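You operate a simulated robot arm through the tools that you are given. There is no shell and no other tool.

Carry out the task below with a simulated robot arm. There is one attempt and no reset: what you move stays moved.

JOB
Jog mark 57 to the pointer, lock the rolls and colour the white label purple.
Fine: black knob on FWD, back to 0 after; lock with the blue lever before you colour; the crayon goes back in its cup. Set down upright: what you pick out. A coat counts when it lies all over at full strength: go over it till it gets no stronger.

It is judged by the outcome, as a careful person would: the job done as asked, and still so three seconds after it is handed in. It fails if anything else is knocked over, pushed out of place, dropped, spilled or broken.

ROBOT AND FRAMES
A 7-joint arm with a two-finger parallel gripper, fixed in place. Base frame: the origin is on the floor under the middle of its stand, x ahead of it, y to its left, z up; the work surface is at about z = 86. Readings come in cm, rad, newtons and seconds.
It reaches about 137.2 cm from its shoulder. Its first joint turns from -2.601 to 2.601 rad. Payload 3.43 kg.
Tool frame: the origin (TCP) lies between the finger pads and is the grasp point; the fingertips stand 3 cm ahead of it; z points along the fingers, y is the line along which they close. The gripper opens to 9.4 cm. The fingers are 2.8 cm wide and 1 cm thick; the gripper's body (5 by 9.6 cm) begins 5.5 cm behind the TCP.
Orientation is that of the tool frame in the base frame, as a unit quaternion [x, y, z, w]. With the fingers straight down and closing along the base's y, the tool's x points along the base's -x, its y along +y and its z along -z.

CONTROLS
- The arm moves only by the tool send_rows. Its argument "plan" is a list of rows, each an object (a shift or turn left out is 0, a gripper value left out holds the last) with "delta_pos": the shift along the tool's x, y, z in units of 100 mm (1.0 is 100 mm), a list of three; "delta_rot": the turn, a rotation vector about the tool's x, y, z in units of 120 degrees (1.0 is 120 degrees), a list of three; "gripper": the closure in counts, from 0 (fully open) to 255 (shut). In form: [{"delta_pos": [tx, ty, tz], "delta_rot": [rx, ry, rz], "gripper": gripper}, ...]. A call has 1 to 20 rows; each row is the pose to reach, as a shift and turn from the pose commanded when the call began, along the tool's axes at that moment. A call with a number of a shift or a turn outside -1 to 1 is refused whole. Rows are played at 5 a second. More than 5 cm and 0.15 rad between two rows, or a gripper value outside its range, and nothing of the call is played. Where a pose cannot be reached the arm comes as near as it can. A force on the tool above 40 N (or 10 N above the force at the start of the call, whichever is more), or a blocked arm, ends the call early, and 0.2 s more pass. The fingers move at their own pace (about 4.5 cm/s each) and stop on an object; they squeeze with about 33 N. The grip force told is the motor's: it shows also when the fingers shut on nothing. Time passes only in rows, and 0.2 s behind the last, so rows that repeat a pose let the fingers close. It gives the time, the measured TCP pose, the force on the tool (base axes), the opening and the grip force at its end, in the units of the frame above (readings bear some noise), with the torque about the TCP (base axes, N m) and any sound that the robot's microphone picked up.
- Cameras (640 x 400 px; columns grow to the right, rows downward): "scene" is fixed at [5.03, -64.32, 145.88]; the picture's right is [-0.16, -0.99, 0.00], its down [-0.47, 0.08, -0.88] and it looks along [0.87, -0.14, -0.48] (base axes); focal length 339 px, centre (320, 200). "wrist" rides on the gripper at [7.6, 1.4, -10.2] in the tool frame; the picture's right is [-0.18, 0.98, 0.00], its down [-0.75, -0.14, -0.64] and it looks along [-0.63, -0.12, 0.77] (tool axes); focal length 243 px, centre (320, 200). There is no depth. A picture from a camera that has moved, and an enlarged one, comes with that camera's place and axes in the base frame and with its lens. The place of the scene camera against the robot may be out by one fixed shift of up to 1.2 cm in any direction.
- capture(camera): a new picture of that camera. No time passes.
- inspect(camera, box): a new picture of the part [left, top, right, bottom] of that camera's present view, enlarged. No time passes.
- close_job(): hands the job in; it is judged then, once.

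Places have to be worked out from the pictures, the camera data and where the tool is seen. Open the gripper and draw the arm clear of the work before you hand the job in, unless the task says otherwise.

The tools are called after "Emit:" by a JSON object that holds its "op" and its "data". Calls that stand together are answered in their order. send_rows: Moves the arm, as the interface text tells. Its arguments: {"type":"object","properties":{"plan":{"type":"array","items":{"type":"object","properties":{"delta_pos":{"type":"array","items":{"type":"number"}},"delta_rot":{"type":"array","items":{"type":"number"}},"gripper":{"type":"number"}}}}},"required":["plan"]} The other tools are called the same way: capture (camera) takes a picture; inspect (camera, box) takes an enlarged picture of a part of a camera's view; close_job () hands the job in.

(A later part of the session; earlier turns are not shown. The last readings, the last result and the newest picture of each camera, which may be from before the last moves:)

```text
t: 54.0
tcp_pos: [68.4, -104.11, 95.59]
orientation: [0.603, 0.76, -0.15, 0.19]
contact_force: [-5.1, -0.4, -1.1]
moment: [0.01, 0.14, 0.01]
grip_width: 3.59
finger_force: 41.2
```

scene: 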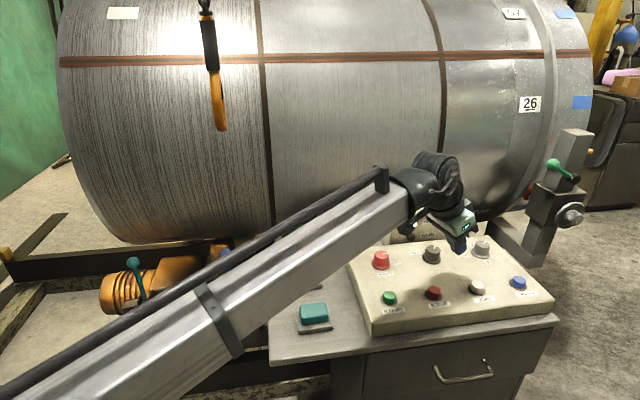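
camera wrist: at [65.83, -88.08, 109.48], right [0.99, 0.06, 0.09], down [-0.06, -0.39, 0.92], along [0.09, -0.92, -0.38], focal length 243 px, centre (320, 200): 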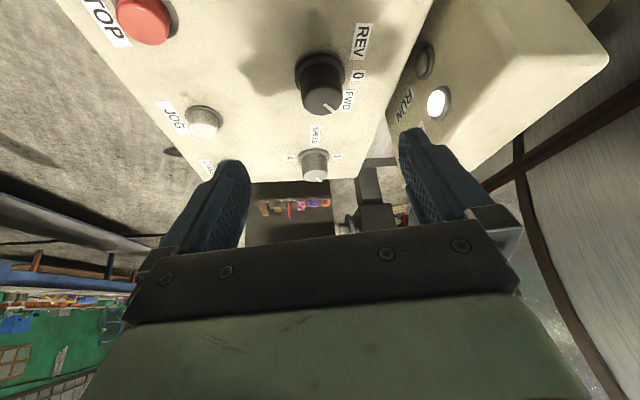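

Gripped with little side load. I twist 45° back (counter-clockwise) to 0.

Emit:
{"op": "send_rows", "data": {"plan": [{"delta_rot": [-0.0293, 0, -0.0552]}, {"delta_rot": [-0.0587, 0, -0.1104]}, {"delta_rot": [-0.088, 0, -0.1656]}, {"delta_rot": [-0.1174, 0, -0.2207]}, {"delta_rot": [-0.1467, 0, -0.2759]}, {"delta_rot": [-0.1761, 0, -0.3311]}, {"delta_rot": [-0.1761, 0, -0.3311]}]}}

Emit:
{"op": "inspect", "data": {"camera": "wrist", "box": [240, 60, 400, 180]}}

```text
t: 55.6
tcp_pos: [68.55, -104.1, 95.59]
orientation: [0.266, 0.933, -0.066, 0.233]
contact_force: [-8.5, 2.2, 0.0]
moment: [-0.04, 0.67, 0.02]
grip_width: 3.58
finger_force: 45.2
```

```text
3.33 times, centred on (320, 120) of wrist
camera zoom: at [59.52, -96.87, 101.1], right [0.66, 0.75, 0.09], down [0.23, -0.31, 0.92], along [0.72, -0.58, -0.38], focal length 809 px, centre (320, 467)
```

zoom: 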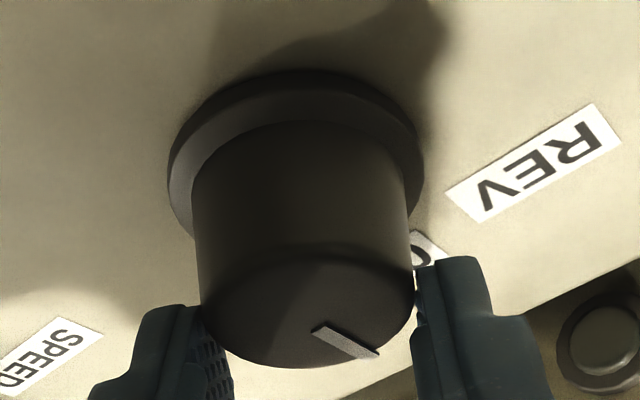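

The line points along +x again (0). I open the fingers and check the knob.

Emit:
{"op": "send_rows", "data": {"plan": [{"delta_pos": [0, 0, 0], "gripper": 150}, {"delta_pos": [0, 0, 0], "gripper": 60}, {"delta_pos": [0, 0, 0], "gripper": 0}, {"delta_pos": [0, 0, 0], "gripper": 0}, {"delta_pos": [0, 0, -0.3], "gripper": 0}, {"delta_pos": [0, 0, -0.6], "gripper": 0}, {"delta_pos": [0, 0, -0.9], "gripper": 0}]}}

Emit:
{"op": "inspect", "data": {"camera": "wrist", "box": [240, 40, 400, 160]}}

Emit:
{"op": "capture", "data": {"camera": "scene"}}

```text
t: 57.2
tcp_pos: [64.88, -101.77, 103.6]
orientation: [0.267, 0.933, -0.066, 0.233]
contact_force: [0.5, 0.1, -0.7]
moment: [0.03, -0.01, 0.02]
grip_width: 9.41
finger_force: 0.1
```

```text
3.33 times, centred on (320, 100) of wrist
camera zoom: at [56.0, -94.67, 109.22], right [0.66, 0.75, 0.09], down [0.23, -0.31, 0.92], along [0.72, -0.58, -0.38], focal length 809 px, centre (320, 533)
```

zoom: 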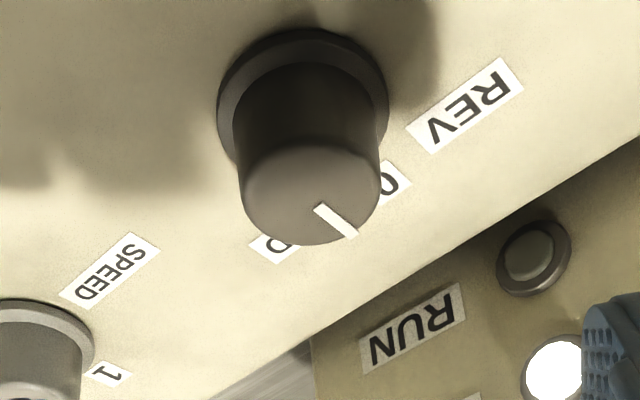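

```text
taken
```

scene: 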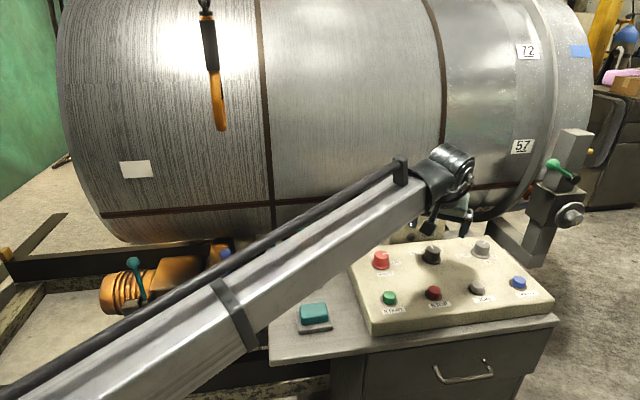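

The knob is back on 0 with its line on the label. Next the blue ROLLS lever: I move the gripper left (toward +y), staying low and short of the hanging hook at about (78,-56,z>124), and look at the levers.

Emit:
{"op": "send_rows", "data": {"plan": [{"delta_pos": [0.095, 0.148, -0.119], "delta_rot": [-0.0299, -0.0195, -0.0443]}, {"delta_pos": [0.191, 0.297, -0.238], "delta_rot": [-0.0598, -0.039, -0.0886]}, {"delta_pos": [0.286, 0.445, -0.356], "delta_rot": [-0.0897, -0.0584, -0.133]}, {"delta_pos": [0.382, 0.594, -0.475], "delta_rot": [-0.1196, -0.0779, -0.1773]}, {"delta_pos": [0.477, 0.742, -0.594], "delta_rot": [-0.1495, -0.0974, -0.2216]}]}}

Emit:
{"op": "send_rows", "data": {"plan": [{"delta_pos": [0, 0.33, -0.08]}, {"delta_pos": [0, 0.66, -0.16]}, {"delta_pos": [0.01, 0.993, -0.243]}]}}

Emit:
{"op": "send_rows", "data": {"plan": [{"delta_pos": [0, 0.33, -0.08]}, {"delta_pos": [0, 0.66, -0.16]}, {"delta_pos": [0.01, 0.993, -0.243]}]}}

Emit:
{"op": "send_rows", "data": {"plan": [{"delta_pos": [0, 0.33, -0.08]}, {"delta_pos": [0, 0.66, -0.16]}, {"delta_pos": [0.01, 0.993, -0.243]}]}}

Emit:
{"op": "capture", "data": {"camera": "wrist"}}

Emit:
{"op": "capture", "data": {"camera": "scene"}}

```text
t: 58.4
tcp_pos: [63.08, -91.61, 106.75]
orientation: [-0.003, 0.939, 0.001, 0.343]
contact_force: [-0.2, 0.2, 0.4]
moment: [0.02, 0.02, 0.04]
grip_width: 9.38
finger_force: 0.0
```

```text
t: 59.2
tcp_pos: [61.32, -81.74, 108.42]
orientation: [-0.002, 0.939, 0.002, 0.343]
contact_force: [-1.3, -0.1, 0.7]
moment: [-0.01, 0.0, 0.0]
grip_width: 9.41
finger_force: 0.1
```

```text
t: 60.0
tcp_pos: [59.7, -71.76, 110.27]
orientation: [-0.001, 0.939, 0.001, 0.343]
contact_force: [-0.1, 0.1, -0.1]
moment: [0.02, 0.01, 0.04]
grip_width: 9.42
finger_force: 0.0
```

```text
t: 60.8
tcp_pos: [58.01, -61.85, 112.06]
orientation: [0.0, 0.939, 0.001, 0.343]
contact_force: [0.7, -1.0, -0.5]
moment: [0.03, 0.02, 0.04]
grip_width: 9.41
finger_force: 0.1
```

```text
taken
camera wrist: at [45.62, -60.61, 115.08], right [0.14, 0.98, 0.12], down [0.16, -0.14, 0.98], along [0.98, -0.12, -0.18], focal length 243 px, centre (320, 200)
```

wrist: 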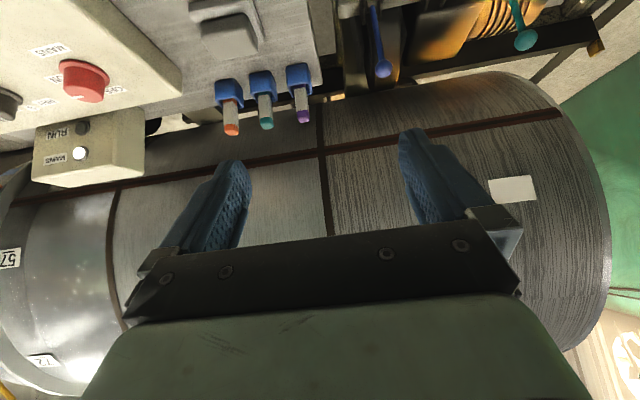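

```text
taken
```

scene: 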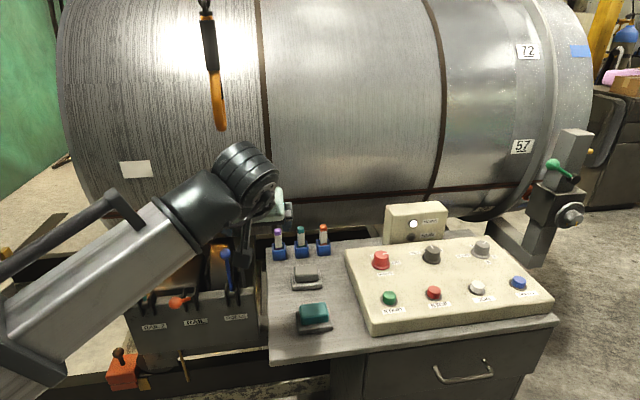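

I zoom on the levers and the white label to locate them.

Emit:
{"op": "inspect", "data": {"camera": "wrist", "box": [330, 0, 560, 100]}}

Emit:
{"op": "inspect", "data": {"camera": "wrist", "box": [440, 130, 600, 250]}}

Emit:
{"op": "inspect", "data": {"camera": "scene", "box": [110, 230, 270, 360]}}

Emit:
{"op": "inspect", "data": {"camera": "scene", "box": [60, 120, 220, 220]}}

```text
2.78 times, centred on (445, 50) of wrist
camera zoom: at [45.62, -60.61, 115.08], right [0.14, 0.98, 0.12], down [0.16, -0.14, 0.98], along [0.98, -0.12, -0.18], focal length 675 px, centre (-28, 617)
```

zoom: 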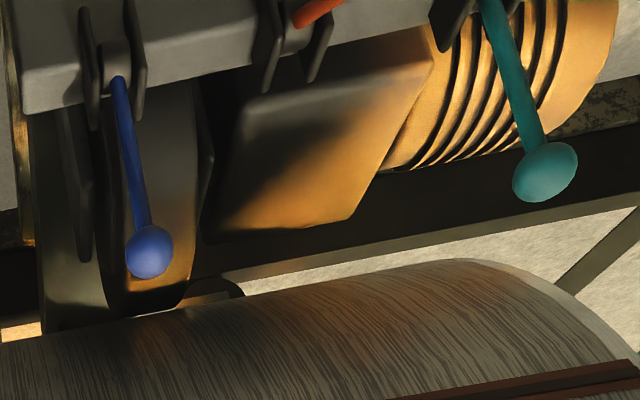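

```text
3.33 times, centred on (520, 190) of wrist
camera zoom: at [45.62, -60.61, 115.08], right [0.14, 0.98, 0.12], down [0.16, -0.14, 0.98], along [0.98, -0.12, -0.18], focal length 809 px, centre (-347, 233)
```

zoom: 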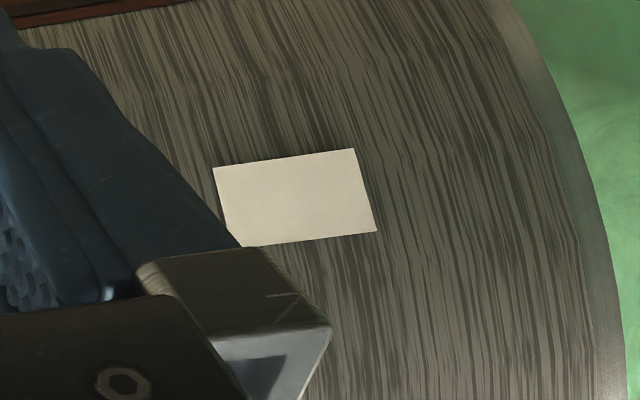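

```text
3.08 times, centred on (190, 295) of scene
camera zoom: at [5.03, -64.32, 145.88], right [-0.16, -0.99, 0.0], down [-0.47, 0.08, -0.88], along [0.87, -0.14, -0.48], focal length 1043 px, centre (720, -92)
```

zoom: 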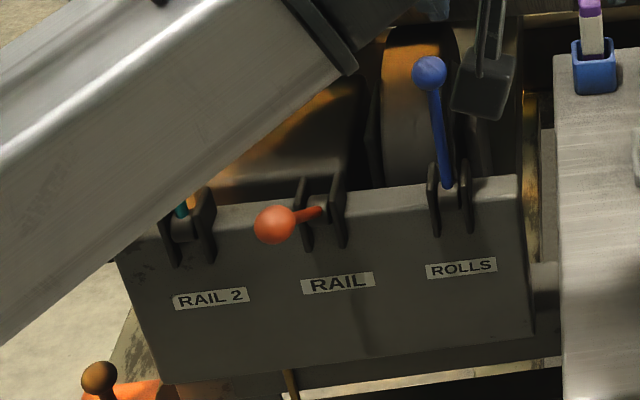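

```text
4.00 times, centred on (140, 170) of scene
camera zoom: at [5.03, -64.32, 145.88], right [-0.16, -0.99, 0.0], down [-0.47, 0.08, -0.88], along [0.87, -0.14, -0.48], focal length 1356 px, centre (1040, 320)
```

zoom: 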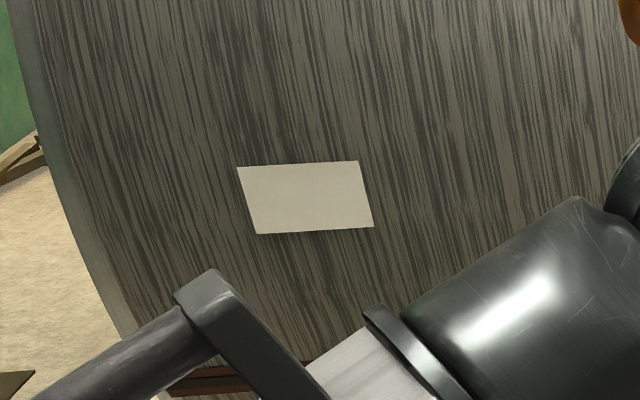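

The blue ball is at about (89.3,-50.3,82.7), lever up/back; the red RAIL lever shows the pulled-forward position. I come in from the front with a 40° tilted gripper, below the hook.

Emit:
{"op": "send_rows", "data": {"plan": [{"delta_pos": [0.13, 0.32, 0.15], "gripper": 0}, {"delta_pos": [0.26, 0.64, 0.3]}, {"delta_pos": [0.386, 0.95, 0.46]}]}}

Emit:
{"op": "send_rows", "data": {"plan": [{"delta_pos": [-0.1, 0.023, 0.3]}, {"delta_pos": [-0.2, 0.047, 0.6]}, {"delta_pos": [-0.29, 0.07, 0.897]}]}}

Emit:
{"op": "capture", "data": {"camera": "wrist"}}

Emit:
{"op": "capture", "data": {"camera": "scene"}}

```text
t: 61.6
tcp_pos: [57.98, -52.4, 105.93]
orientation: [-0.001, 0.939, 0.0, 0.343]
contact_force: [0.6, 0.1, 0.0]
moment: [-0.01, 0.0, 0.05]
grip_width: 9.39
finger_force: 0.0
```

```text
t: 62.4
tcp_pos: [65.72, -51.89, 101.03]
orientation: [-0.001, 0.939, 0.0, 0.343]
contact_force: [-0.5, -0.2, -0.4]
moment: [-0.03, 0.03, -0.02]
grip_width: 9.38
finger_force: 0.0
```

```text
taken
camera wrist: at [53.43, -50.59, 104.03], right [0.14, 0.98, 0.12], down [0.16, -0.14, 0.98], along [0.98, -0.12, -0.18], focal length 243 px, centre (320, 200)
```

wrist: 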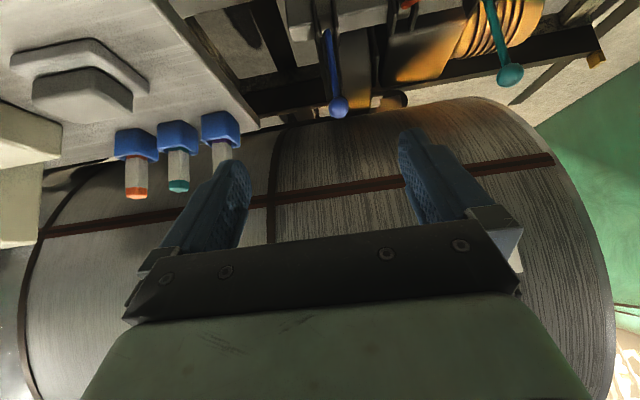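

```text
taken
```

scene: 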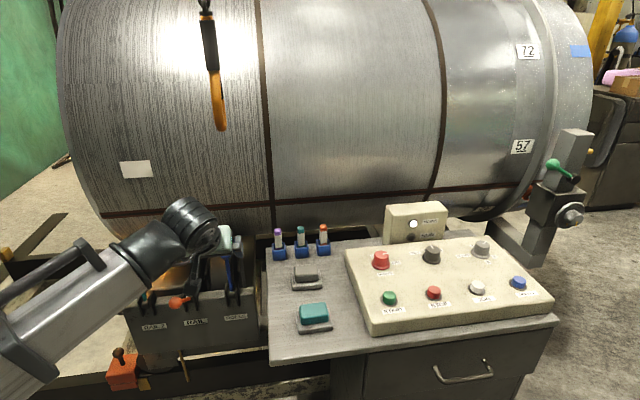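

The ball triangulates to (88.9,-50.3,82.9). I zoom on the lever to judge the pivot.

Emit:
{"op": "inspect", "data": {"camera": "wrist", "box": [280, 0, 420, 130]}}

Emit:
{"op": "inspect", "data": {"camera": "scene", "box": [130, 220, 270, 340]}}

```text
3.08 times, centred on (350, 65) of wrist
camera zoom: at [53.43, -50.59, 104.03], right [0.14, 0.98, 0.12], down [0.16, -0.14, 0.98], along [0.98, -0.12, -0.18], focal length 746 px, centre (228, 615)
```

zoom: 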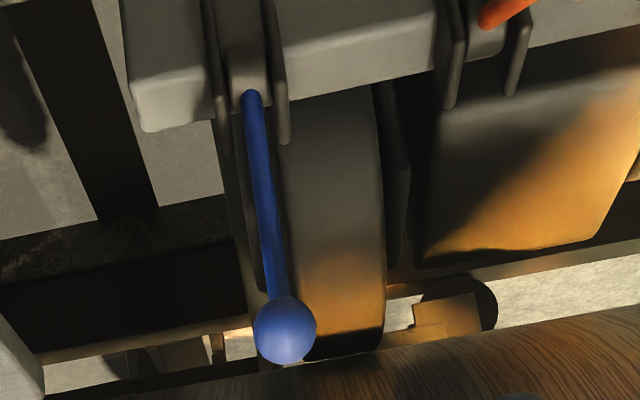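

```text
3.33 times, centred on (200, 280) of scene
camera zoom: at [5.03, -64.32, 145.88], right [-0.16, -0.99, 0.0], down [-0.47, 0.08, -0.88], along [0.87, -0.14, -0.48], focal length 1130 px, centre (720, -67)
```

zoom: 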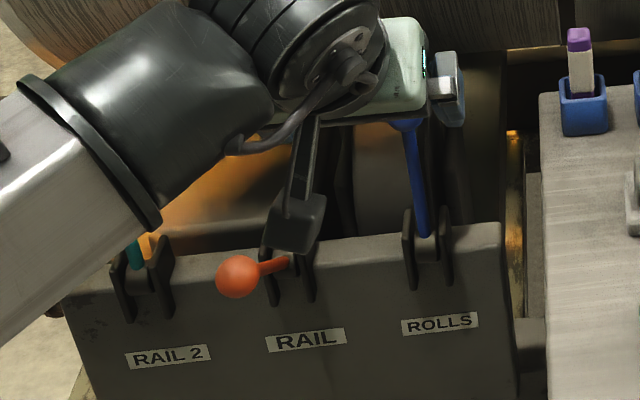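

The lever looks vertical with pivot near (89,67.7), radius ≈15 cm; the red one is ≈50° forward. I approach the ball in steps with open fingers.

Emit:
{"op": "send_rows", "data": {"plan": [{"delta_pos": [-0.1, 0.027, 0.36]}, {"delta_pos": [-0.21, 0.053, 0.73]}]}}

Emit:
{"op": "send_rows", "data": {"plan": [{"delta_pos": [-0.1, 0.027, 0.36]}, {"delta_pos": [-0.21, 0.053, 0.73]}]}}

Emit:
{"op": "send_rows", "data": {"plan": [{"delta_pos": [-0.1, 0.027, 0.36]}, {"delta_pos": [-0.21, 0.053, 0.73]}, {"delta_pos": [-0.21, 0.053, 0.73]}]}}

Emit:
{"op": "capture", "data": {"camera": "wrist"}}

Emit:
{"op": "inspect", "data": {"camera": "scene", "box": [130, 160, 290, 280]}}

```text
t: 63.0
tcp_pos: [72.39, -51.33, 96.65]
orientation: [0.0, 0.939, 0.0, 0.343]
contact_force: [0.5, -0.5, -0.4]
moment: [0.04, 0.01, -0.01]
grip_width: 9.4
finger_force: 0.1
```

```text
t: 63.6
tcp_pos: [78.82, -51.11, 92.67]
orientation: [-0.002, 0.939, 0.001, 0.343]
contact_force: [-0.5, 0.5, 0.7]
moment: [-0.01, 0.01, -0.02]
grip_width: 9.38
finger_force: 0.1
```

```text
t: 64.4
tcp_pos: [84.8, -50.29, 88.31]
orientation: [-0.001, 0.939, 0.002, 0.343]
contact_force: [0.0, 0.9, -0.6]
moment: [0.03, 0.01, -0.01]
grip_width: 9.41
finger_force: 0.1
```

```text
taken
camera wrist: at [72.35, -49.0, 91.35], right [0.14, 0.98, 0.12], down [0.16, -0.14, 0.98], along [0.98, -0.12, -0.18], focal length 243 px, centre (320, 200)
```

wrist: 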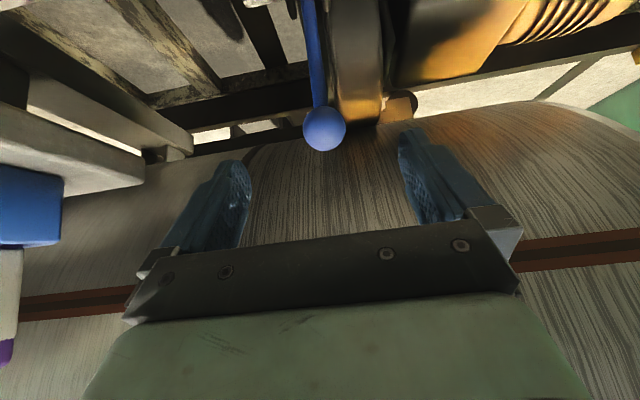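

```text
3.33 times, centred on (210, 220) of scene
camera zoom: at [5.03, -64.32, 145.88], right [-0.16, -0.99, 0.0], down [-0.47, 0.08, -0.88], along [0.87, -0.14, -0.48], focal length 1130 px, centre (687, 133)
```

zoom: 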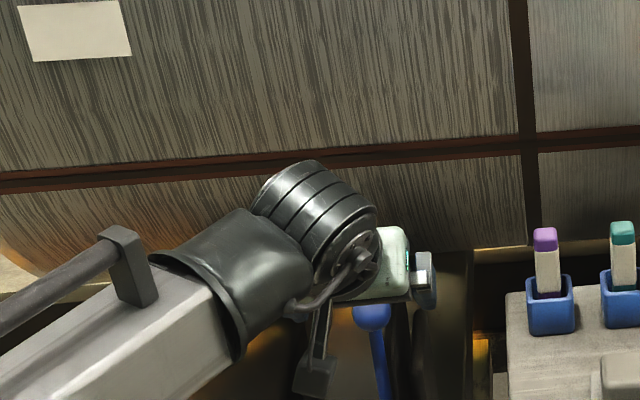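

The ball is at (88.7,-50.1,83.0). I move onto it and close the fingers.

Emit:
{"op": "send_rows", "data": {"plan": [{"delta_pos": [0.02, 0.01, 0.22], "gripper": 0}, {"delta_pos": [0.039, 0.02, 0.44], "gripper": 0}, {"delta_pos": [0.039, 0.02, 0.654], "gripper": 0}, {"delta_pos": [0.039, 0.02, 0.654], "gripper": 0}]}}

Emit:
{"op": "capture", "data": {"camera": "wrist"}}

```text
t: 65.4
tcp_pos: [88.81, -50.21, 83.12]
orientation: [-0.001, 0.94, 0.001, 0.343]
contact_force: [-0.1, 0.7, 1.3]
moment: [0.01, -0.02, -0.02]
grip_width: 9.4
finger_force: 0.0
```

```text
taken
camera wrist: at [76.38, -48.76, 86.04], right [0.14, 0.98, 0.12], down [0.16, -0.14, 0.98], along [0.98, -0.12, -0.18], focal length 243 px, centre (320, 200)
```

wrist: 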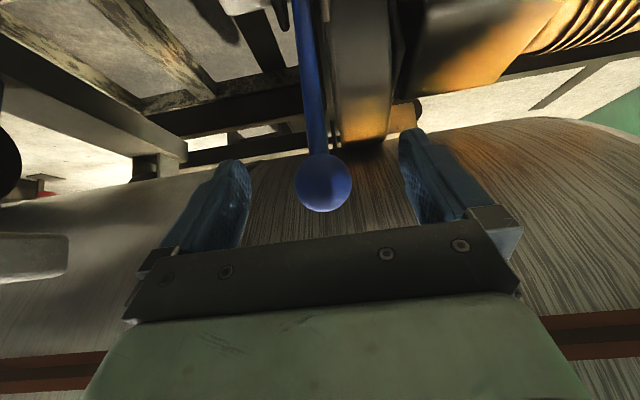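

The ball is at the grasp point. I close on it.

Emit:
{"op": "send_rows", "data": {"plan": [{"delta_pos": [0, 0.01, 0], "gripper": 120}, {"delta_pos": [0, 0.01, 0], "gripper": 200}, {"delta_pos": [0, 0.01, 0], "gripper": 255}, {"delta_pos": [0, 0.01, 0], "gripper": 255}, {"delta_pos": [0, 0.01, 0], "gripper": 255}]}}

```text
t: 66.6
tcp_pos: [88.73, -49.87, 83.15]
orientation: [-0.001, 0.939, 0.0, 0.343]
contact_force: [0.7, -4.5, 0.1]
moment: [-0.03, -0.04, -0.06]
grip_width: 3.34
finger_force: 39.1
```

Gripped (3.3 cm). I pull it forward a little along the expected arc and read the forces.

Emit:
{"op": "send_rows", "data": {"plan": [{"delta_pos": [0.059, 0, -0.046]}, {"delta_pos": [0.118, 0, -0.0926]}, {"delta_pos": [0.118, 0, -0.0926]}]}}

```text
t: 67.4
tcp_pos: [87.41, -49.94, 83.01]
orientation: [-0.001, 0.939, 0.001, 0.343]
contact_force: [11.1, -12.0, 2.4]
moment: [0.01, -1.32, -0.1]
grip_width: 3.31
finger_force: 45.5
```

Forces are moderate (11 N resisting, little vertical). I continue along the arc to about 20°.

Emit:
{"op": "send_rows", "data": {"plan": [{"delta_pos": [0.082, -0.02, -0.048]}, {"delta_pos": [0.164, -0.02, -0.095]}, {"delta_pos": [0.25, -0.02, -0.135]}, {"delta_pos": [0.333, -0.02, -0.168]}, {"delta_pos": [0.333, -0.02, -0.168]}]}}

Emit:
{"op": "capture", "data": {"camera": "wrist"}}

```text
t: 68.6
tcp_pos: [83.7, -49.97, 82.15]
orientation: [-0.001, 0.939, 0.001, 0.343]
contact_force: [6.4, -5.9, 7.3]
moment: [-0.05, -1.31, -0.09]
grip_width: 3.3
finger_force: 45.3
```

```text
taken
camera wrist: at [71.23, -48.7, 85.22], right [0.14, 0.98, 0.12], down [0.16, -0.14, 0.98], along [0.98, -0.12, -0.18], focal length 243 px, centre (320, 200)
```

wrist: 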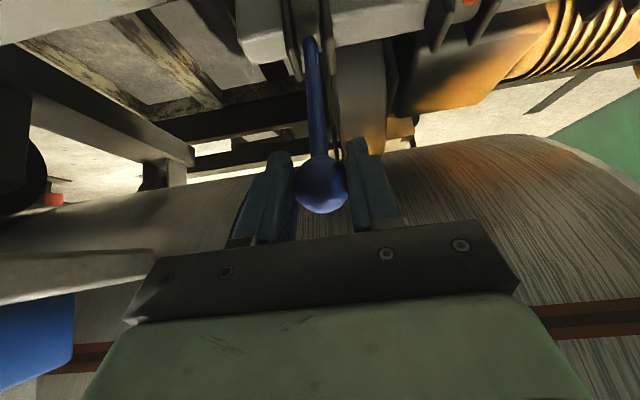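

Moving well; a small upward force suggests the arc is a bit higher than modelled. I continue with slightly less descent.

Emit:
{"op": "send_rows", "data": {"plan": [{"delta_pos": [0.088, -0.01, -0.037]}, {"delta_pos": [0.176, -0.01, -0.07]}, {"delta_pos": [0.266, -0.01, -0.095]}, {"delta_pos": [0.356, -0.01, -0.116]}, {"delta_pos": [0.356, -0.01, -0.116]}]}}

```text
t: 69.8
tcp_pos: [80.16, -50.11, 80.56]
orientation: [-0.001, 0.94, 0.002, 0.342]
contact_force: [8.3, 11.1, -1.8]
moment: [0.04, -1.08, 0.07]
grip_width: 3.32
finger_force: 44.9
```

Fitting the path gives a pivot near (90,63) with radius 20; the lever is now at ≈30°. I continue toward 38°.

Emit:
{"op": "send_rows", "data": {"plan": [{"delta_pos": [0.096, 0.01, -0.012]}, {"delta_pos": [0.191, 0.01, -0.022]}, {"delta_pos": [0.287, 0.01, -0.031]}, {"delta_pos": [0.287, 0.01, -0.031]}]}}

```text
t: 70.8
tcp_pos: [77.75, -50.05, 79.1]
orientation: [-0.002, 0.94, 0.002, 0.342]
contact_force: [11.6, 17.3, -6.5]
moment: [0.13, -0.96, 0.13]
grip_width: 3.32
finger_force: 45.4
```

Still moving smoothly; the side force says shift slightly +y and descend a bit more. On to about 45°.

Emit:
{"op": "send_rows", "data": {"plan": [{"delta_pos": [0.087, 0.015, 0.007]}, {"delta_pos": [0.174, 0.02, 0.015]}, {"delta_pos": [0.261, 0.02, 0.022]}, {"delta_pos": [0.261, 0.02, 0.022]}]}}

Emit:
{"op": "inspect", "data": {"camera": "scene", "box": [130, 220, 290, 340]}}

```text
t: 71.8
tcp_pos: [75.89, -49.88, 77.26]
orientation: [0.0, 0.939, -0.001, 0.343]
contact_force: [10.2, -4.1, 4.6]
moment: [-0.08, -1.06, -0.13]
grip_width: 3.31
finger_force: 45.4
```

```text
3.33 times, centred on (210, 280) of scene
camera zoom: at [5.03, -64.32, 145.88], right [-0.16, -0.99, 0.0], down [-0.47, 0.08, -0.88], along [0.87, -0.14, -0.48], focal length 1130 px, centre (687, -67)
```

zoom: 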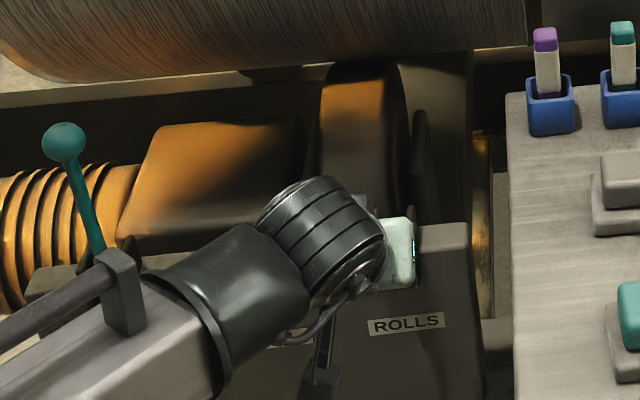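

No end stop yet. I compare with the red lever in the wrist view before going further.

Emit:
{"op": "capture", "data": {"camera": "wrist"}}

Emit:
{"op": "inspect", "data": {"camera": "wrist", "box": [300, 0, 640, 4]}}

```text
taken
camera wrist: at [63.52, -48.67, 80.21], right [0.14, 0.98, 0.12], down [0.16, -0.14, 0.98], along [0.98, -0.12, -0.18], focal length 243 px, centre (320, 200)
```

wrist: 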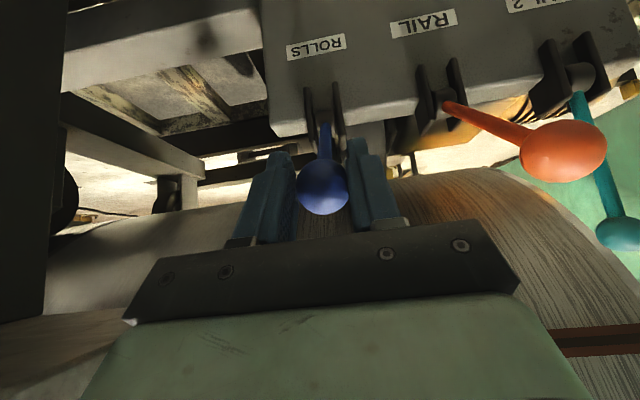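

```text
1.88 times, centred on (470, 2) of wrist
camera zoom: at [63.52, -48.67, 80.21], right [0.14, 0.98, 0.12], down [0.16, -0.14, 0.98], along [0.98, -0.12, -0.18], focal length 457 px, centre (38, 573)
```

zoom: 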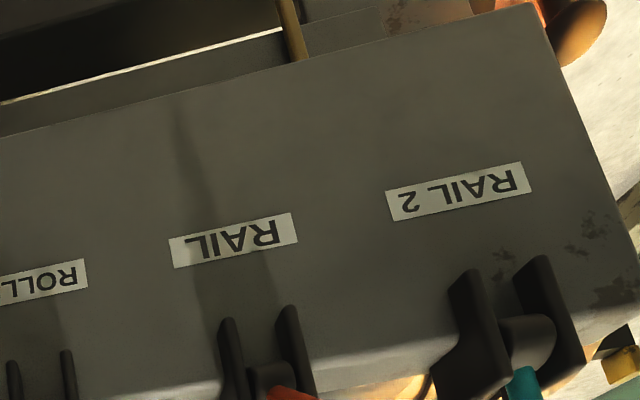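

The blue ball looks about as far forward as the red one; I continue gently to find the end stop.

Emit:
{"op": "send_rows", "data": {"plan": [{"delta_pos": [0.066, 0, 0.017]}, {"delta_pos": [0.133, 0, 0.033]}, {"delta_pos": [0.133, 0, 0.033]}]}}

```text
t: 72.2
tcp_pos: [76.11, -50.02, 77.27]
orientation: [0.0, 0.937, -0.002, 0.349]
contact_force: [-0.1, 1.4, 6.6]
moment: [-0.02, 0.59, 0.02]
grip_width: 3.28
finger_force: 45.1
stopped in row 2: the force on the tool passed its limit at 44 N (the readings are from after the stop); the commanded pose is now the measured one
```

That is the end stop (force limit tripped, commanded pose reset to the measured one). I open the fingers and check that the lever stays.

Emit:
{"op": "send_rows", "data": {"plan": [{"delta_pos": [0, 0, 0], "gripper": 200}, {"delta_pos": [0, 0, 0], "gripper": 120}, {"delta_pos": [0, 0, 0], "gripper": 0}, {"delta_pos": [0, 0, 0], "gripper": 0}, {"delta_pos": [0, 0, 0], "gripper": 0}]}}

Emit:
{"op": "capture", "data": {"camera": "wrist"}}

```text
t: 73.4
tcp_pos: [75.86, -50.07, 77.1]
orientation: [0.001, 0.937, -0.002, 0.348]
contact_force: [-0.4, -0.4, 0.5]
moment: [-0.01, 0.02, 0.03]
grip_width: 9.4
finger_force: 0.2
```

```text
taken
camera wrist: at [63.46, -48.64, 79.94], right [0.14, 0.98, 0.12], down [0.15, -0.14, 0.98], along [0.98, -0.12, -0.17], focal length 243 px, centre (320, 200)
```

wrist: 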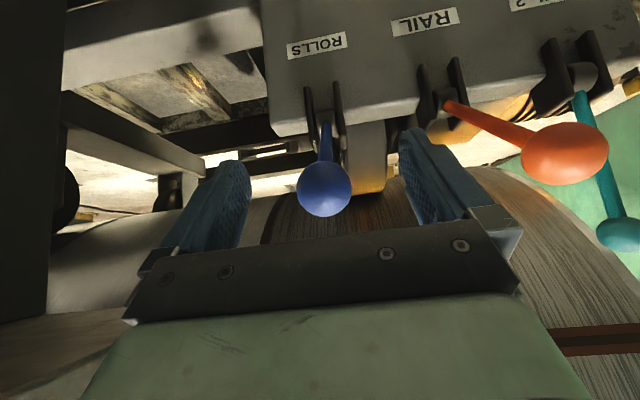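

The lever stays forward. I back off along the tool axis and look.

Emit:
{"op": "send_rows", "data": {"plan": [{"delta_pos": [0, 0, -0.3]}, {"delta_pos": [0, 0, -0.65]}, {"delta_pos": [0, 0, -1.0]}]}}

Emit:
{"op": "send_rows", "data": {"plan": [{"delta_pos": [0, 0, -0.3]}, {"delta_pos": [0, 0, -0.65]}, {"delta_pos": [0, 0, -1.0]}]}}

Emit:
{"op": "capture", "data": {"camera": "wrist"}}

Emit:
{"op": "capture", "data": {"camera": "scene"}}

```text
t: 74.2
tcp_pos: [69.28, -50.04, 84.7]
orientation: [0.001, 0.938, -0.002, 0.348]
contact_force: [0.9, 0.2, 0.1]
moment: [0.01, -0.01, 0.02]
grip_width: 9.38
finger_force: 0.0
```

```text
t: 75.0
tcp_pos: [62.78, -49.95, 92.14]
orientation: [0.0, 0.938, -0.002, 0.347]
contact_force: [0.2, -0.8, 0.2]
moment: [0.06, -0.01, -0.02]
grip_width: 9.39
finger_force: 0.1
```

```text
taken
camera wrist: at [50.29, -48.62, 94.95], right [0.14, 0.98, 0.12], down [0.15, -0.14, 0.98], along [0.98, -0.12, -0.17], focal length 243 px, centre (320, 200)
```

wrist: 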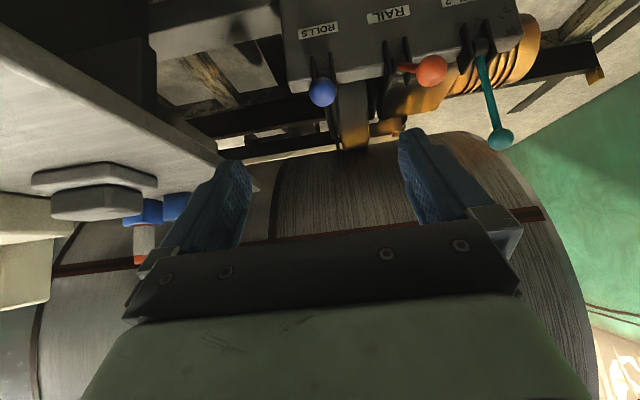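

```text
taken
```

scene: 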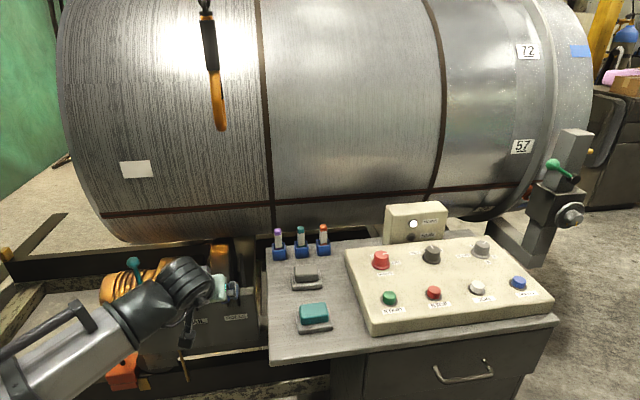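

The blue lever now sits forward like the red one and 57 has not moved. Next: the purple crayon. I raise, turn the tool straight down and move in front of the crayon cups, staying short of the hook.

Emit:
{"op": "send_rows", "data": {"plan": [{"delta_pos": [-0.21, -0.23, -0.21]}, {"delta_pos": [-0.42, -0.46, -0.42]}, {"delta_pos": [-0.63, -0.7, -0.64]}]}}

Emit:
{"op": "send_rows", "data": {"plan": [{"delta_pos": [-0.12, -0.14, -0.13], "delta_rot": [0, 0.068, 0]}, {"delta_pos": [-0.25, -0.28, -0.26], "delta_rot": [0, 0.136, 0]}, {"delta_pos": [-0.38, -0.42, -0.38], "delta_rot": [0, 0.2042, 0]}, {"delta_pos": [-0.5, -0.56, -0.51], "delta_rot": [0, 0.2723, 0]}, {"delta_pos": [-0.63, -0.7, -0.64], "delta_rot": [0, 0.3404, 0]}, {"delta_pos": [-0.63, -0.7, -0.64], "delta_rot": [0, 0.3404, 0]}]}}

Emit:
{"op": "capture", "data": {"camera": "wrist"}}

Emit:
{"op": "inspect", "data": {"camera": "scene", "box": [110, 230, 270, 360]}}

```text
t: 75.8
tcp_pos: [63.46, -57.03, 101.41]
orientation: [0.001, 0.937, -0.002, 0.348]
contact_force: [0.4, -0.4, 0.4]
moment: [-0.02, -0.02, -0.01]
grip_width: 9.41
finger_force: 0.0
```

```text
t: 77.2
tcp_pos: [63.9, -63.92, 110.19]
orientation: [0.001, 1.0, -0.002, -0.002]
contact_force: [-0.8, 0.1, 1.0]
moment: [0.03, 0.01, -0.01]
grip_width: 9.4
finger_force: 0.1
```

```text
taken
camera wrist: at [56.38, -62.54, 120.58], right [0.19, 0.98, 0.0], down [0.76, -0.14, 0.64], along [0.63, -0.12, -0.77], focal length 243 px, centre (320, 200)
```

wrist: 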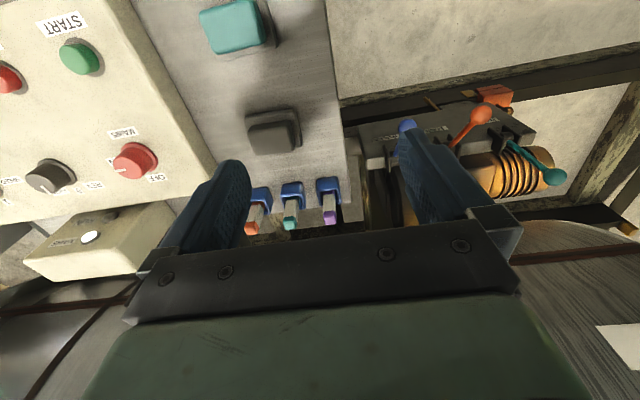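

```text
3.08 times, centred on (190, 295) of scene
camera zoom: at [5.03, -64.32, 145.88], right [-0.16, -0.99, 0.0], down [-0.47, 0.08, -0.88], along [0.87, -0.14, -0.48], focal length 1043 px, centre (720, -92)
```

zoom: 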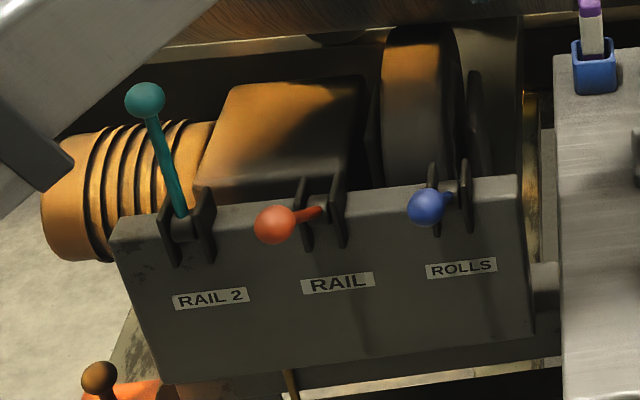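

The blue lever matches the red one's pulled position: rolls locked. I zoom on the purple crayon.

Emit:
{"op": "inspect", "data": {"camera": "wrist", "box": [240, 160, 360, 245]}}

Emit:
{"op": "inspect", "data": {"camera": "scene", "box": [250, 215, 350, 280]}}

```text
4.71 times, centred on (300, 202) of wrist
camera zoom: at [56.38, -62.54, 120.58], right [0.19, 0.98, 0.0], down [0.76, -0.14, 0.64], along [0.63, -0.12, -0.77], focal length 1142 px, centre (414, 188)
```

zoom: 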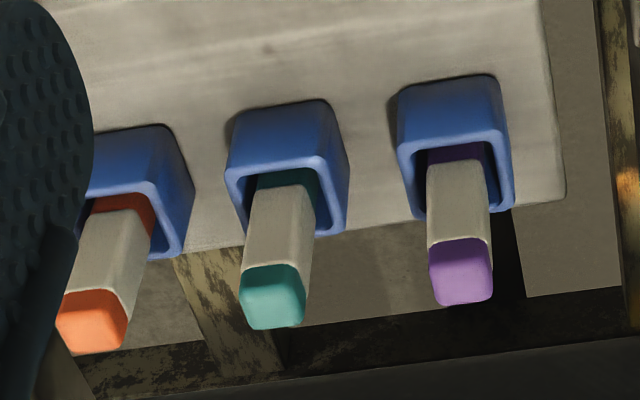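

```text
6.15 times, centred on (300, 248) of scene
camera zoom: at [5.03, -64.32, 145.88], right [-0.16, -0.99, 0.0], down [-0.47, 0.08, -0.88], along [0.87, -0.14, -0.48], focal length 2086 px, centre (443, -92)
```

zoom: 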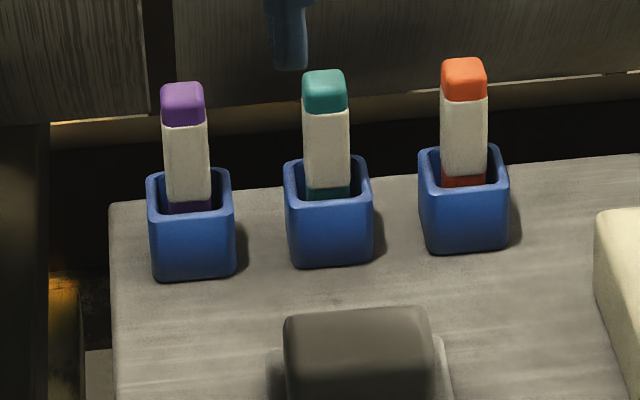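

The purple crayon top is near (79.6–81,-65.4,≈95.5). I tilt the tool 25° outward (keeps the wrist clear of the hook) and move closer to measure it better.

Emit:
{"op": "send_rows", "data": {"plan": [{"delta_pos": [-0.2, -0.04, 0.1], "delta_rot": [0, -0.0521, 0]}, {"delta_pos": [-0.4, -0.08, 0.21], "delta_rot": [0, -0.1042, 0]}, {"delta_pos": [-0.6, -0.12, 0.32], "delta_rot": [0, -0.1562, 0]}, {"delta_pos": [-0.81, -0.15, 0.42], "delta_rot": [0, -0.2083, 0]}, {"delta_pos": [-0.81, -0.15, 0.42], "delta_rot": [0, -0.2083, 0]}]}}

Emit:
{"op": "capture", "data": {"camera": "wrist"}}

Emit:
{"op": "capture", "data": {"camera": "scene"}}

```text
t: 78.4
tcp_pos: [72.1, -65.56, 106.02]
orientation: [0.0, 0.976, -0.002, 0.217]
contact_force: [0.3, 0.1, 0.2]
moment: [0.0, -0.04, 0.02]
grip_width: 9.42
finger_force: 0.0
```

```text
taken
camera wrist: at [60.88, -64.13, 112.15], right [0.17, 0.98, 0.07], down [0.41, -0.14, 0.9], along [0.9, -0.12, -0.43], focal length 243 px, centre (320, 200)
```

wrist: 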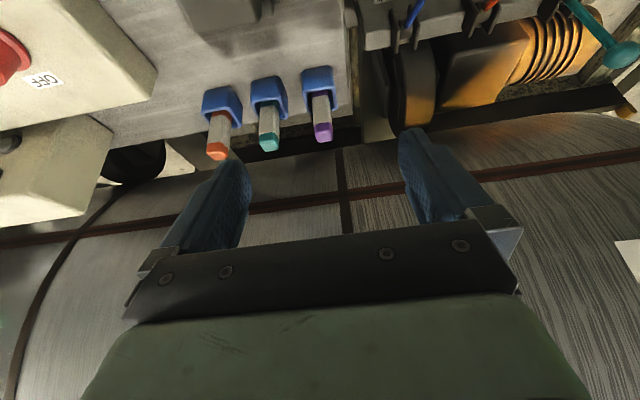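

```text
taken
```

scene: 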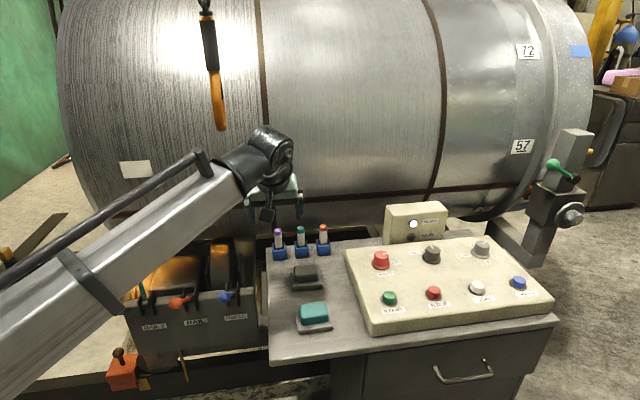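

I zoom on the purple crayon from this nearer view.

Emit:
{"op": "inspect", "data": {"camera": "wrist", "box": [270, 60, 370, 150]}}

```text
4.44 times, centred on (320, 105) of wrist
camera zoom: at [60.88, -64.13, 112.15], right [0.17, 0.98, 0.07], down [0.41, -0.14, 0.9], along [0.9, -0.12, -0.43], focal length 1078 px, centre (320, 622)
```

zoom: 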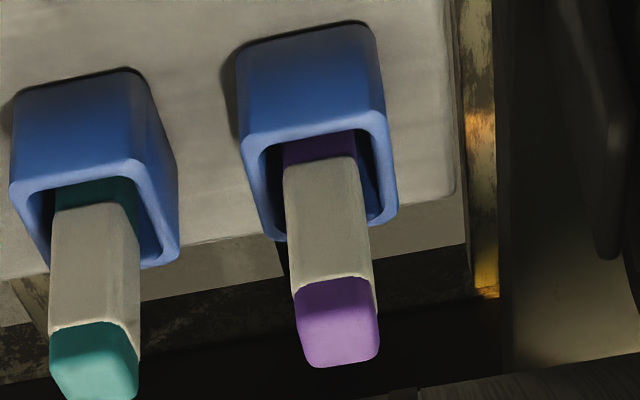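

The crayon's top is at about (81.5,-65.7,94.8), 2.1 cm square. I set a 4.4 cm opening (neighbours are 6 cm away) and move to a pre-grasp along the tool axis.

Emit:
{"op": "send_rows", "data": {"plan": [{"delta_pos": [-0.1, -0.005, 0.18], "gripper": 135}, {"delta_pos": [-0.2, -0.01, 0.36], "gripper": 135}, {"delta_pos": [-0.318, -0.014, 0.547], "gripper": 135}, {"delta_pos": [-0.318, -0.014, 0.547], "gripper": 135}]}}

Emit:
{"op": "capture", "data": {"camera": "wrist"}}

Emit:
{"op": "capture", "data": {"camera": "scene"}}

```text
t: 79.4
tcp_pos: [77.34, -65.75, 102.31]
orientation: [0.002, 0.976, -0.002, 0.216]
contact_force: [-0.4, -0.5, 0.4]
moment: [0.0, 0.03, 0.0]
grip_width: 4.43
finger_force: 0.1
```

```text
taken
camera wrist: at [66.16, -64.31, 108.46], right [0.17, 0.98, 0.07], down [0.41, -0.14, 0.9], along [0.89, -0.12, -0.43], focal length 243 px, centre (320, 200)
```

wrist: 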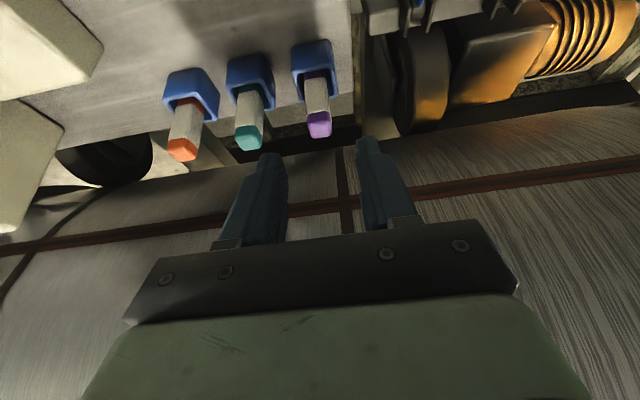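

```text
taken
```

scene: 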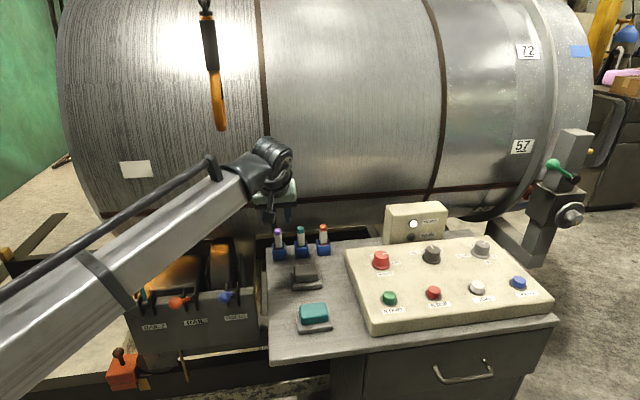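

The opening is 4.4 cm. I zoom once more to check lateral alignment with the crayon.

Emit:
{"op": "inspect", "data": {"camera": "wrist", "box": [240, 30, 400, 180]}}

```text
2.67 times, centred on (320, 105) of wrist
camera zoom: at [66.16, -64.31, 108.46], right [0.17, 0.98, 0.07], down [0.41, -0.14, 0.9], along [0.89, -0.12, -0.43], focal length 647 px, centre (320, 453)
```

zoom: 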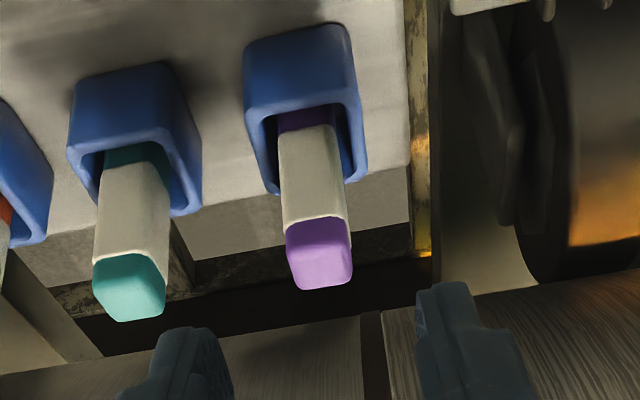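

Lateral alignment is good (crayon at (81.8,-65.8)). I advance along the tool axis around the crayon.

Emit:
{"op": "send_rows", "data": {"plan": [{"delta_pos": [-0.005, -0.005, 0.2], "gripper": 135}, {"delta_pos": [-0.01, -0.005, 0.4], "gripper": 135}, {"delta_pos": [-0.013, -0.005, 0.6], "gripper": 135}, {"delta_pos": [-0.013, -0.005, 0.6], "gripper": 135}]}}

Emit:
{"op": "capture", "data": {"camera": "wrist"}}

Emit:
{"op": "inspect", "data": {"camera": "scene", "box": [200, 120, 340, 270]}}

```text
t: 80.4
tcp_pos: [79.76, -65.52, 96.86]
orientation: [0.002, 0.976, -0.002, 0.216]
contact_force: [0.2, 0.7, -0.1]
moment: [-0.01, 0.02, 0.0]
grip_width: 4.44
finger_force: 0.1
```

```text
taken
camera wrist: at [68.68, -64.21, 103.05], right [0.17, 0.98, 0.07], down [0.41, -0.14, 0.9], along [0.89, -0.12, -0.43], focal length 243 px, centre (320, 200)
```

wrist: 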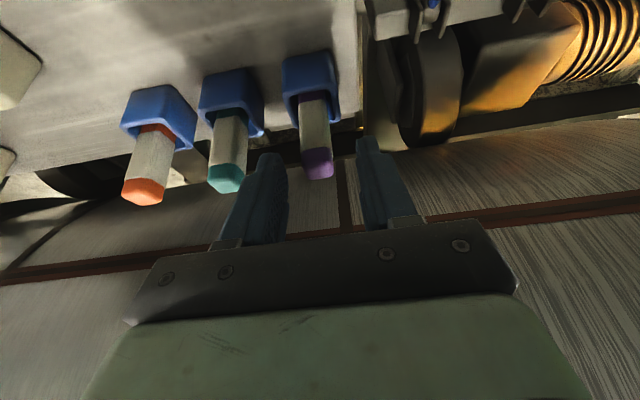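

```text
2.67 times, centred on (270, 195) of scene
camera zoom: at [5.03, -64.32, 145.88], right [-0.16, -0.99, 0.0], down [-0.47, 0.08, -0.88], along [0.87, -0.14, -0.48], focal length 904 px, centre (453, 213)
```

zoom: 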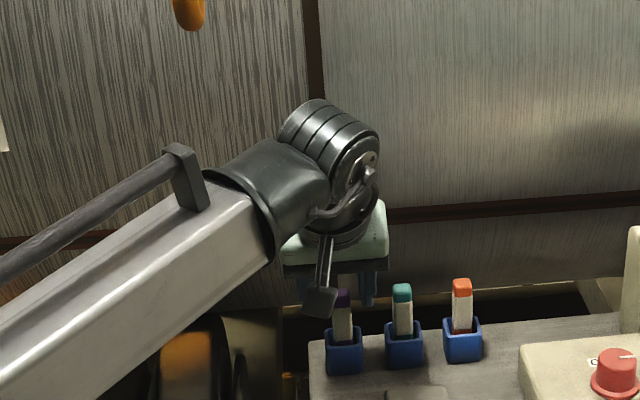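

The crayon is entering between the fingers. I shift 2 mm toward -y and go down the remaining 4 cm.

Emit:
{"op": "send_rows", "data": {"plan": [{"delta_pos": [0, -0.02, 0.13], "gripper": 135}, {"delta_pos": [0, -0.02, 0.27], "gripper": 135}, {"delta_pos": [0, -0.02, 0.4], "gripper": 135}, {"delta_pos": [0, -0.02, 0.4], "gripper": 135}]}}

Emit:
{"op": "inspect", "data": {"camera": "wrist", "box": [220, 60, 420, 240]}}

```text
t: 81.4
tcp_pos: [81.59, -65.79, 93.33]
orientation: [0.003, 0.977, -0.003, 0.215]
contact_force: [-0.1, 0.0, 0.2]
moment: [-0.01, 0.03, -0.01]
grip_width: 4.43
finger_force: 0.1
```

```text
2.22 times, centred on (320, 150) of wrist
camera zoom: at [70.36, -64.42, 99.45], right [0.17, 0.98, 0.07], down [0.41, -0.14, 0.9], along [0.89, -0.12, -0.43], focal length 539 px, centre (320, 311)
```

zoom: 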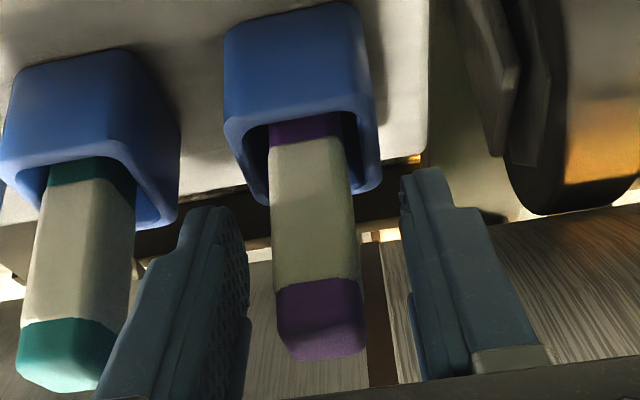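

Crayon is centred between the pads. I close the gripper on it.

Emit:
{"op": "send_rows", "data": {"plan": [{"delta_pos": [0, 0, 0], "gripper": 170}, {"delta_pos": [0, 0, 0], "gripper": 190}, {"delta_pos": [0, 0, 0], "gripper": 220}, {"delta_pos": [0, 0, 0], "gripper": 255}, {"delta_pos": [0, 0, 0], "gripper": 255}]}}

Emit:
{"op": "inspect", "data": {"camera": "wrist", "box": [220, 60, 420, 240]}}

```text
t: 82.6
tcp_pos: [81.56, -65.78, 93.38]
orientation: [0.001, 0.976, -0.001, 0.216]
contact_force: [-0.9, 0.1, -1.1]
moment: [0.03, -0.02, 0.01]
grip_width: 2.25
finger_force: 32.7
```

```text
2.22 times, centred on (320, 150) of wrist
camera zoom: at [70.35, -64.42, 99.46], right [0.17, 0.98, 0.07], down [0.41, -0.14, 0.9], along [0.89, -0.12, -0.43], focal length 539 px, centre (320, 311)
```

zoom: 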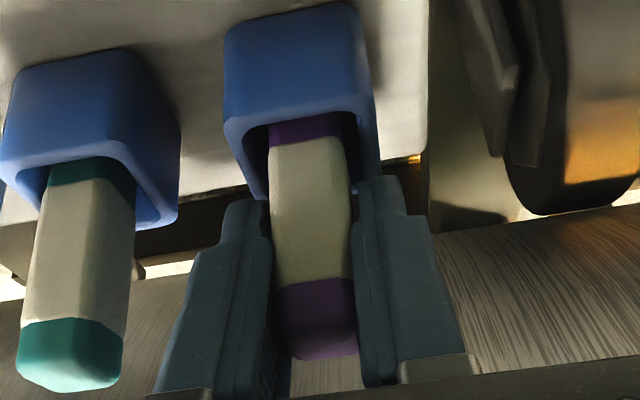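

Gripped at 2.25 cm. I lift it straight up out of the cup.

Emit:
{"op": "send_rows", "data": {"plan": [{"delta_pos": [-0.042, 0, -0.0906]}, {"delta_pos": [-0.085, 0, -0.181]}, {"delta_pos": [-0.17, 0, -0.362]}, {"delta_pos": [-0.2545, 0, -0.5434]}, {"delta_pos": [-0.2545, 0, -0.5434]}]}}

Emit:
{"op": "capture", "data": {"camera": "wrist"}}

Emit:
{"op": "inspect", "data": {"camera": "scene", "box": [200, 120, 340, 270]}}

```text
t: 83.8
tcp_pos: [81.57, -65.93, 99.29]
orientation: [0.001, 0.976, -0.002, 0.216]
contact_force: [-1.0, 0.6, 0.0]
moment: [-0.01, 0.02, -0.02]
grip_width: 2.21
finger_force: 32.9
```

```text
taken
camera wrist: at [70.44, -64.5, 105.47], right [0.17, 0.98, 0.07], down [0.41, -0.14, 0.9], along [0.89, -0.12, -0.43], focal length 243 px, centre (320, 200)
```

wrist: 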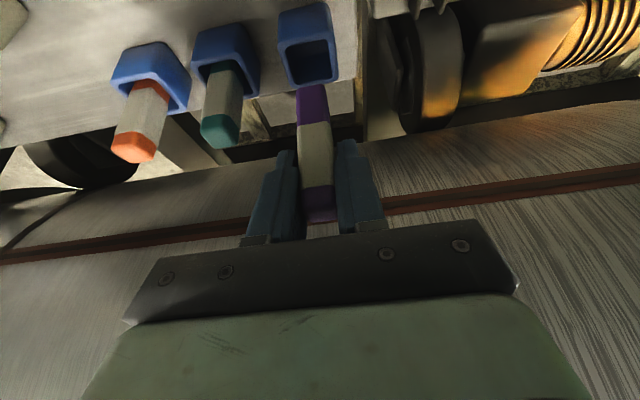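

```text
2.67 times, centred on (270, 195) of scene
camera zoom: at [5.03, -64.32, 145.88], right [-0.16, -0.99, 0.0], down [-0.47, 0.08, -0.88], along [0.87, -0.14, -0.48], focal length 904 px, centre (453, 213)
```

zoom: 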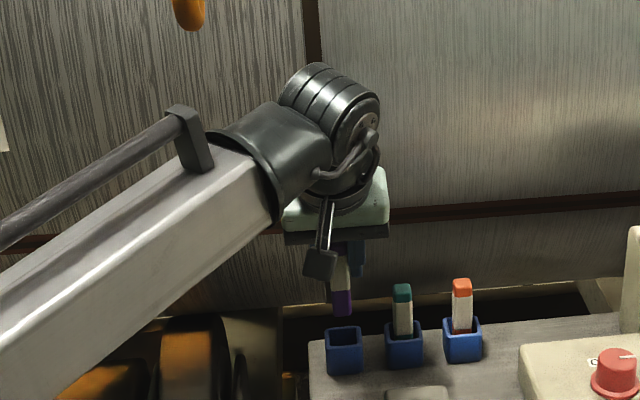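

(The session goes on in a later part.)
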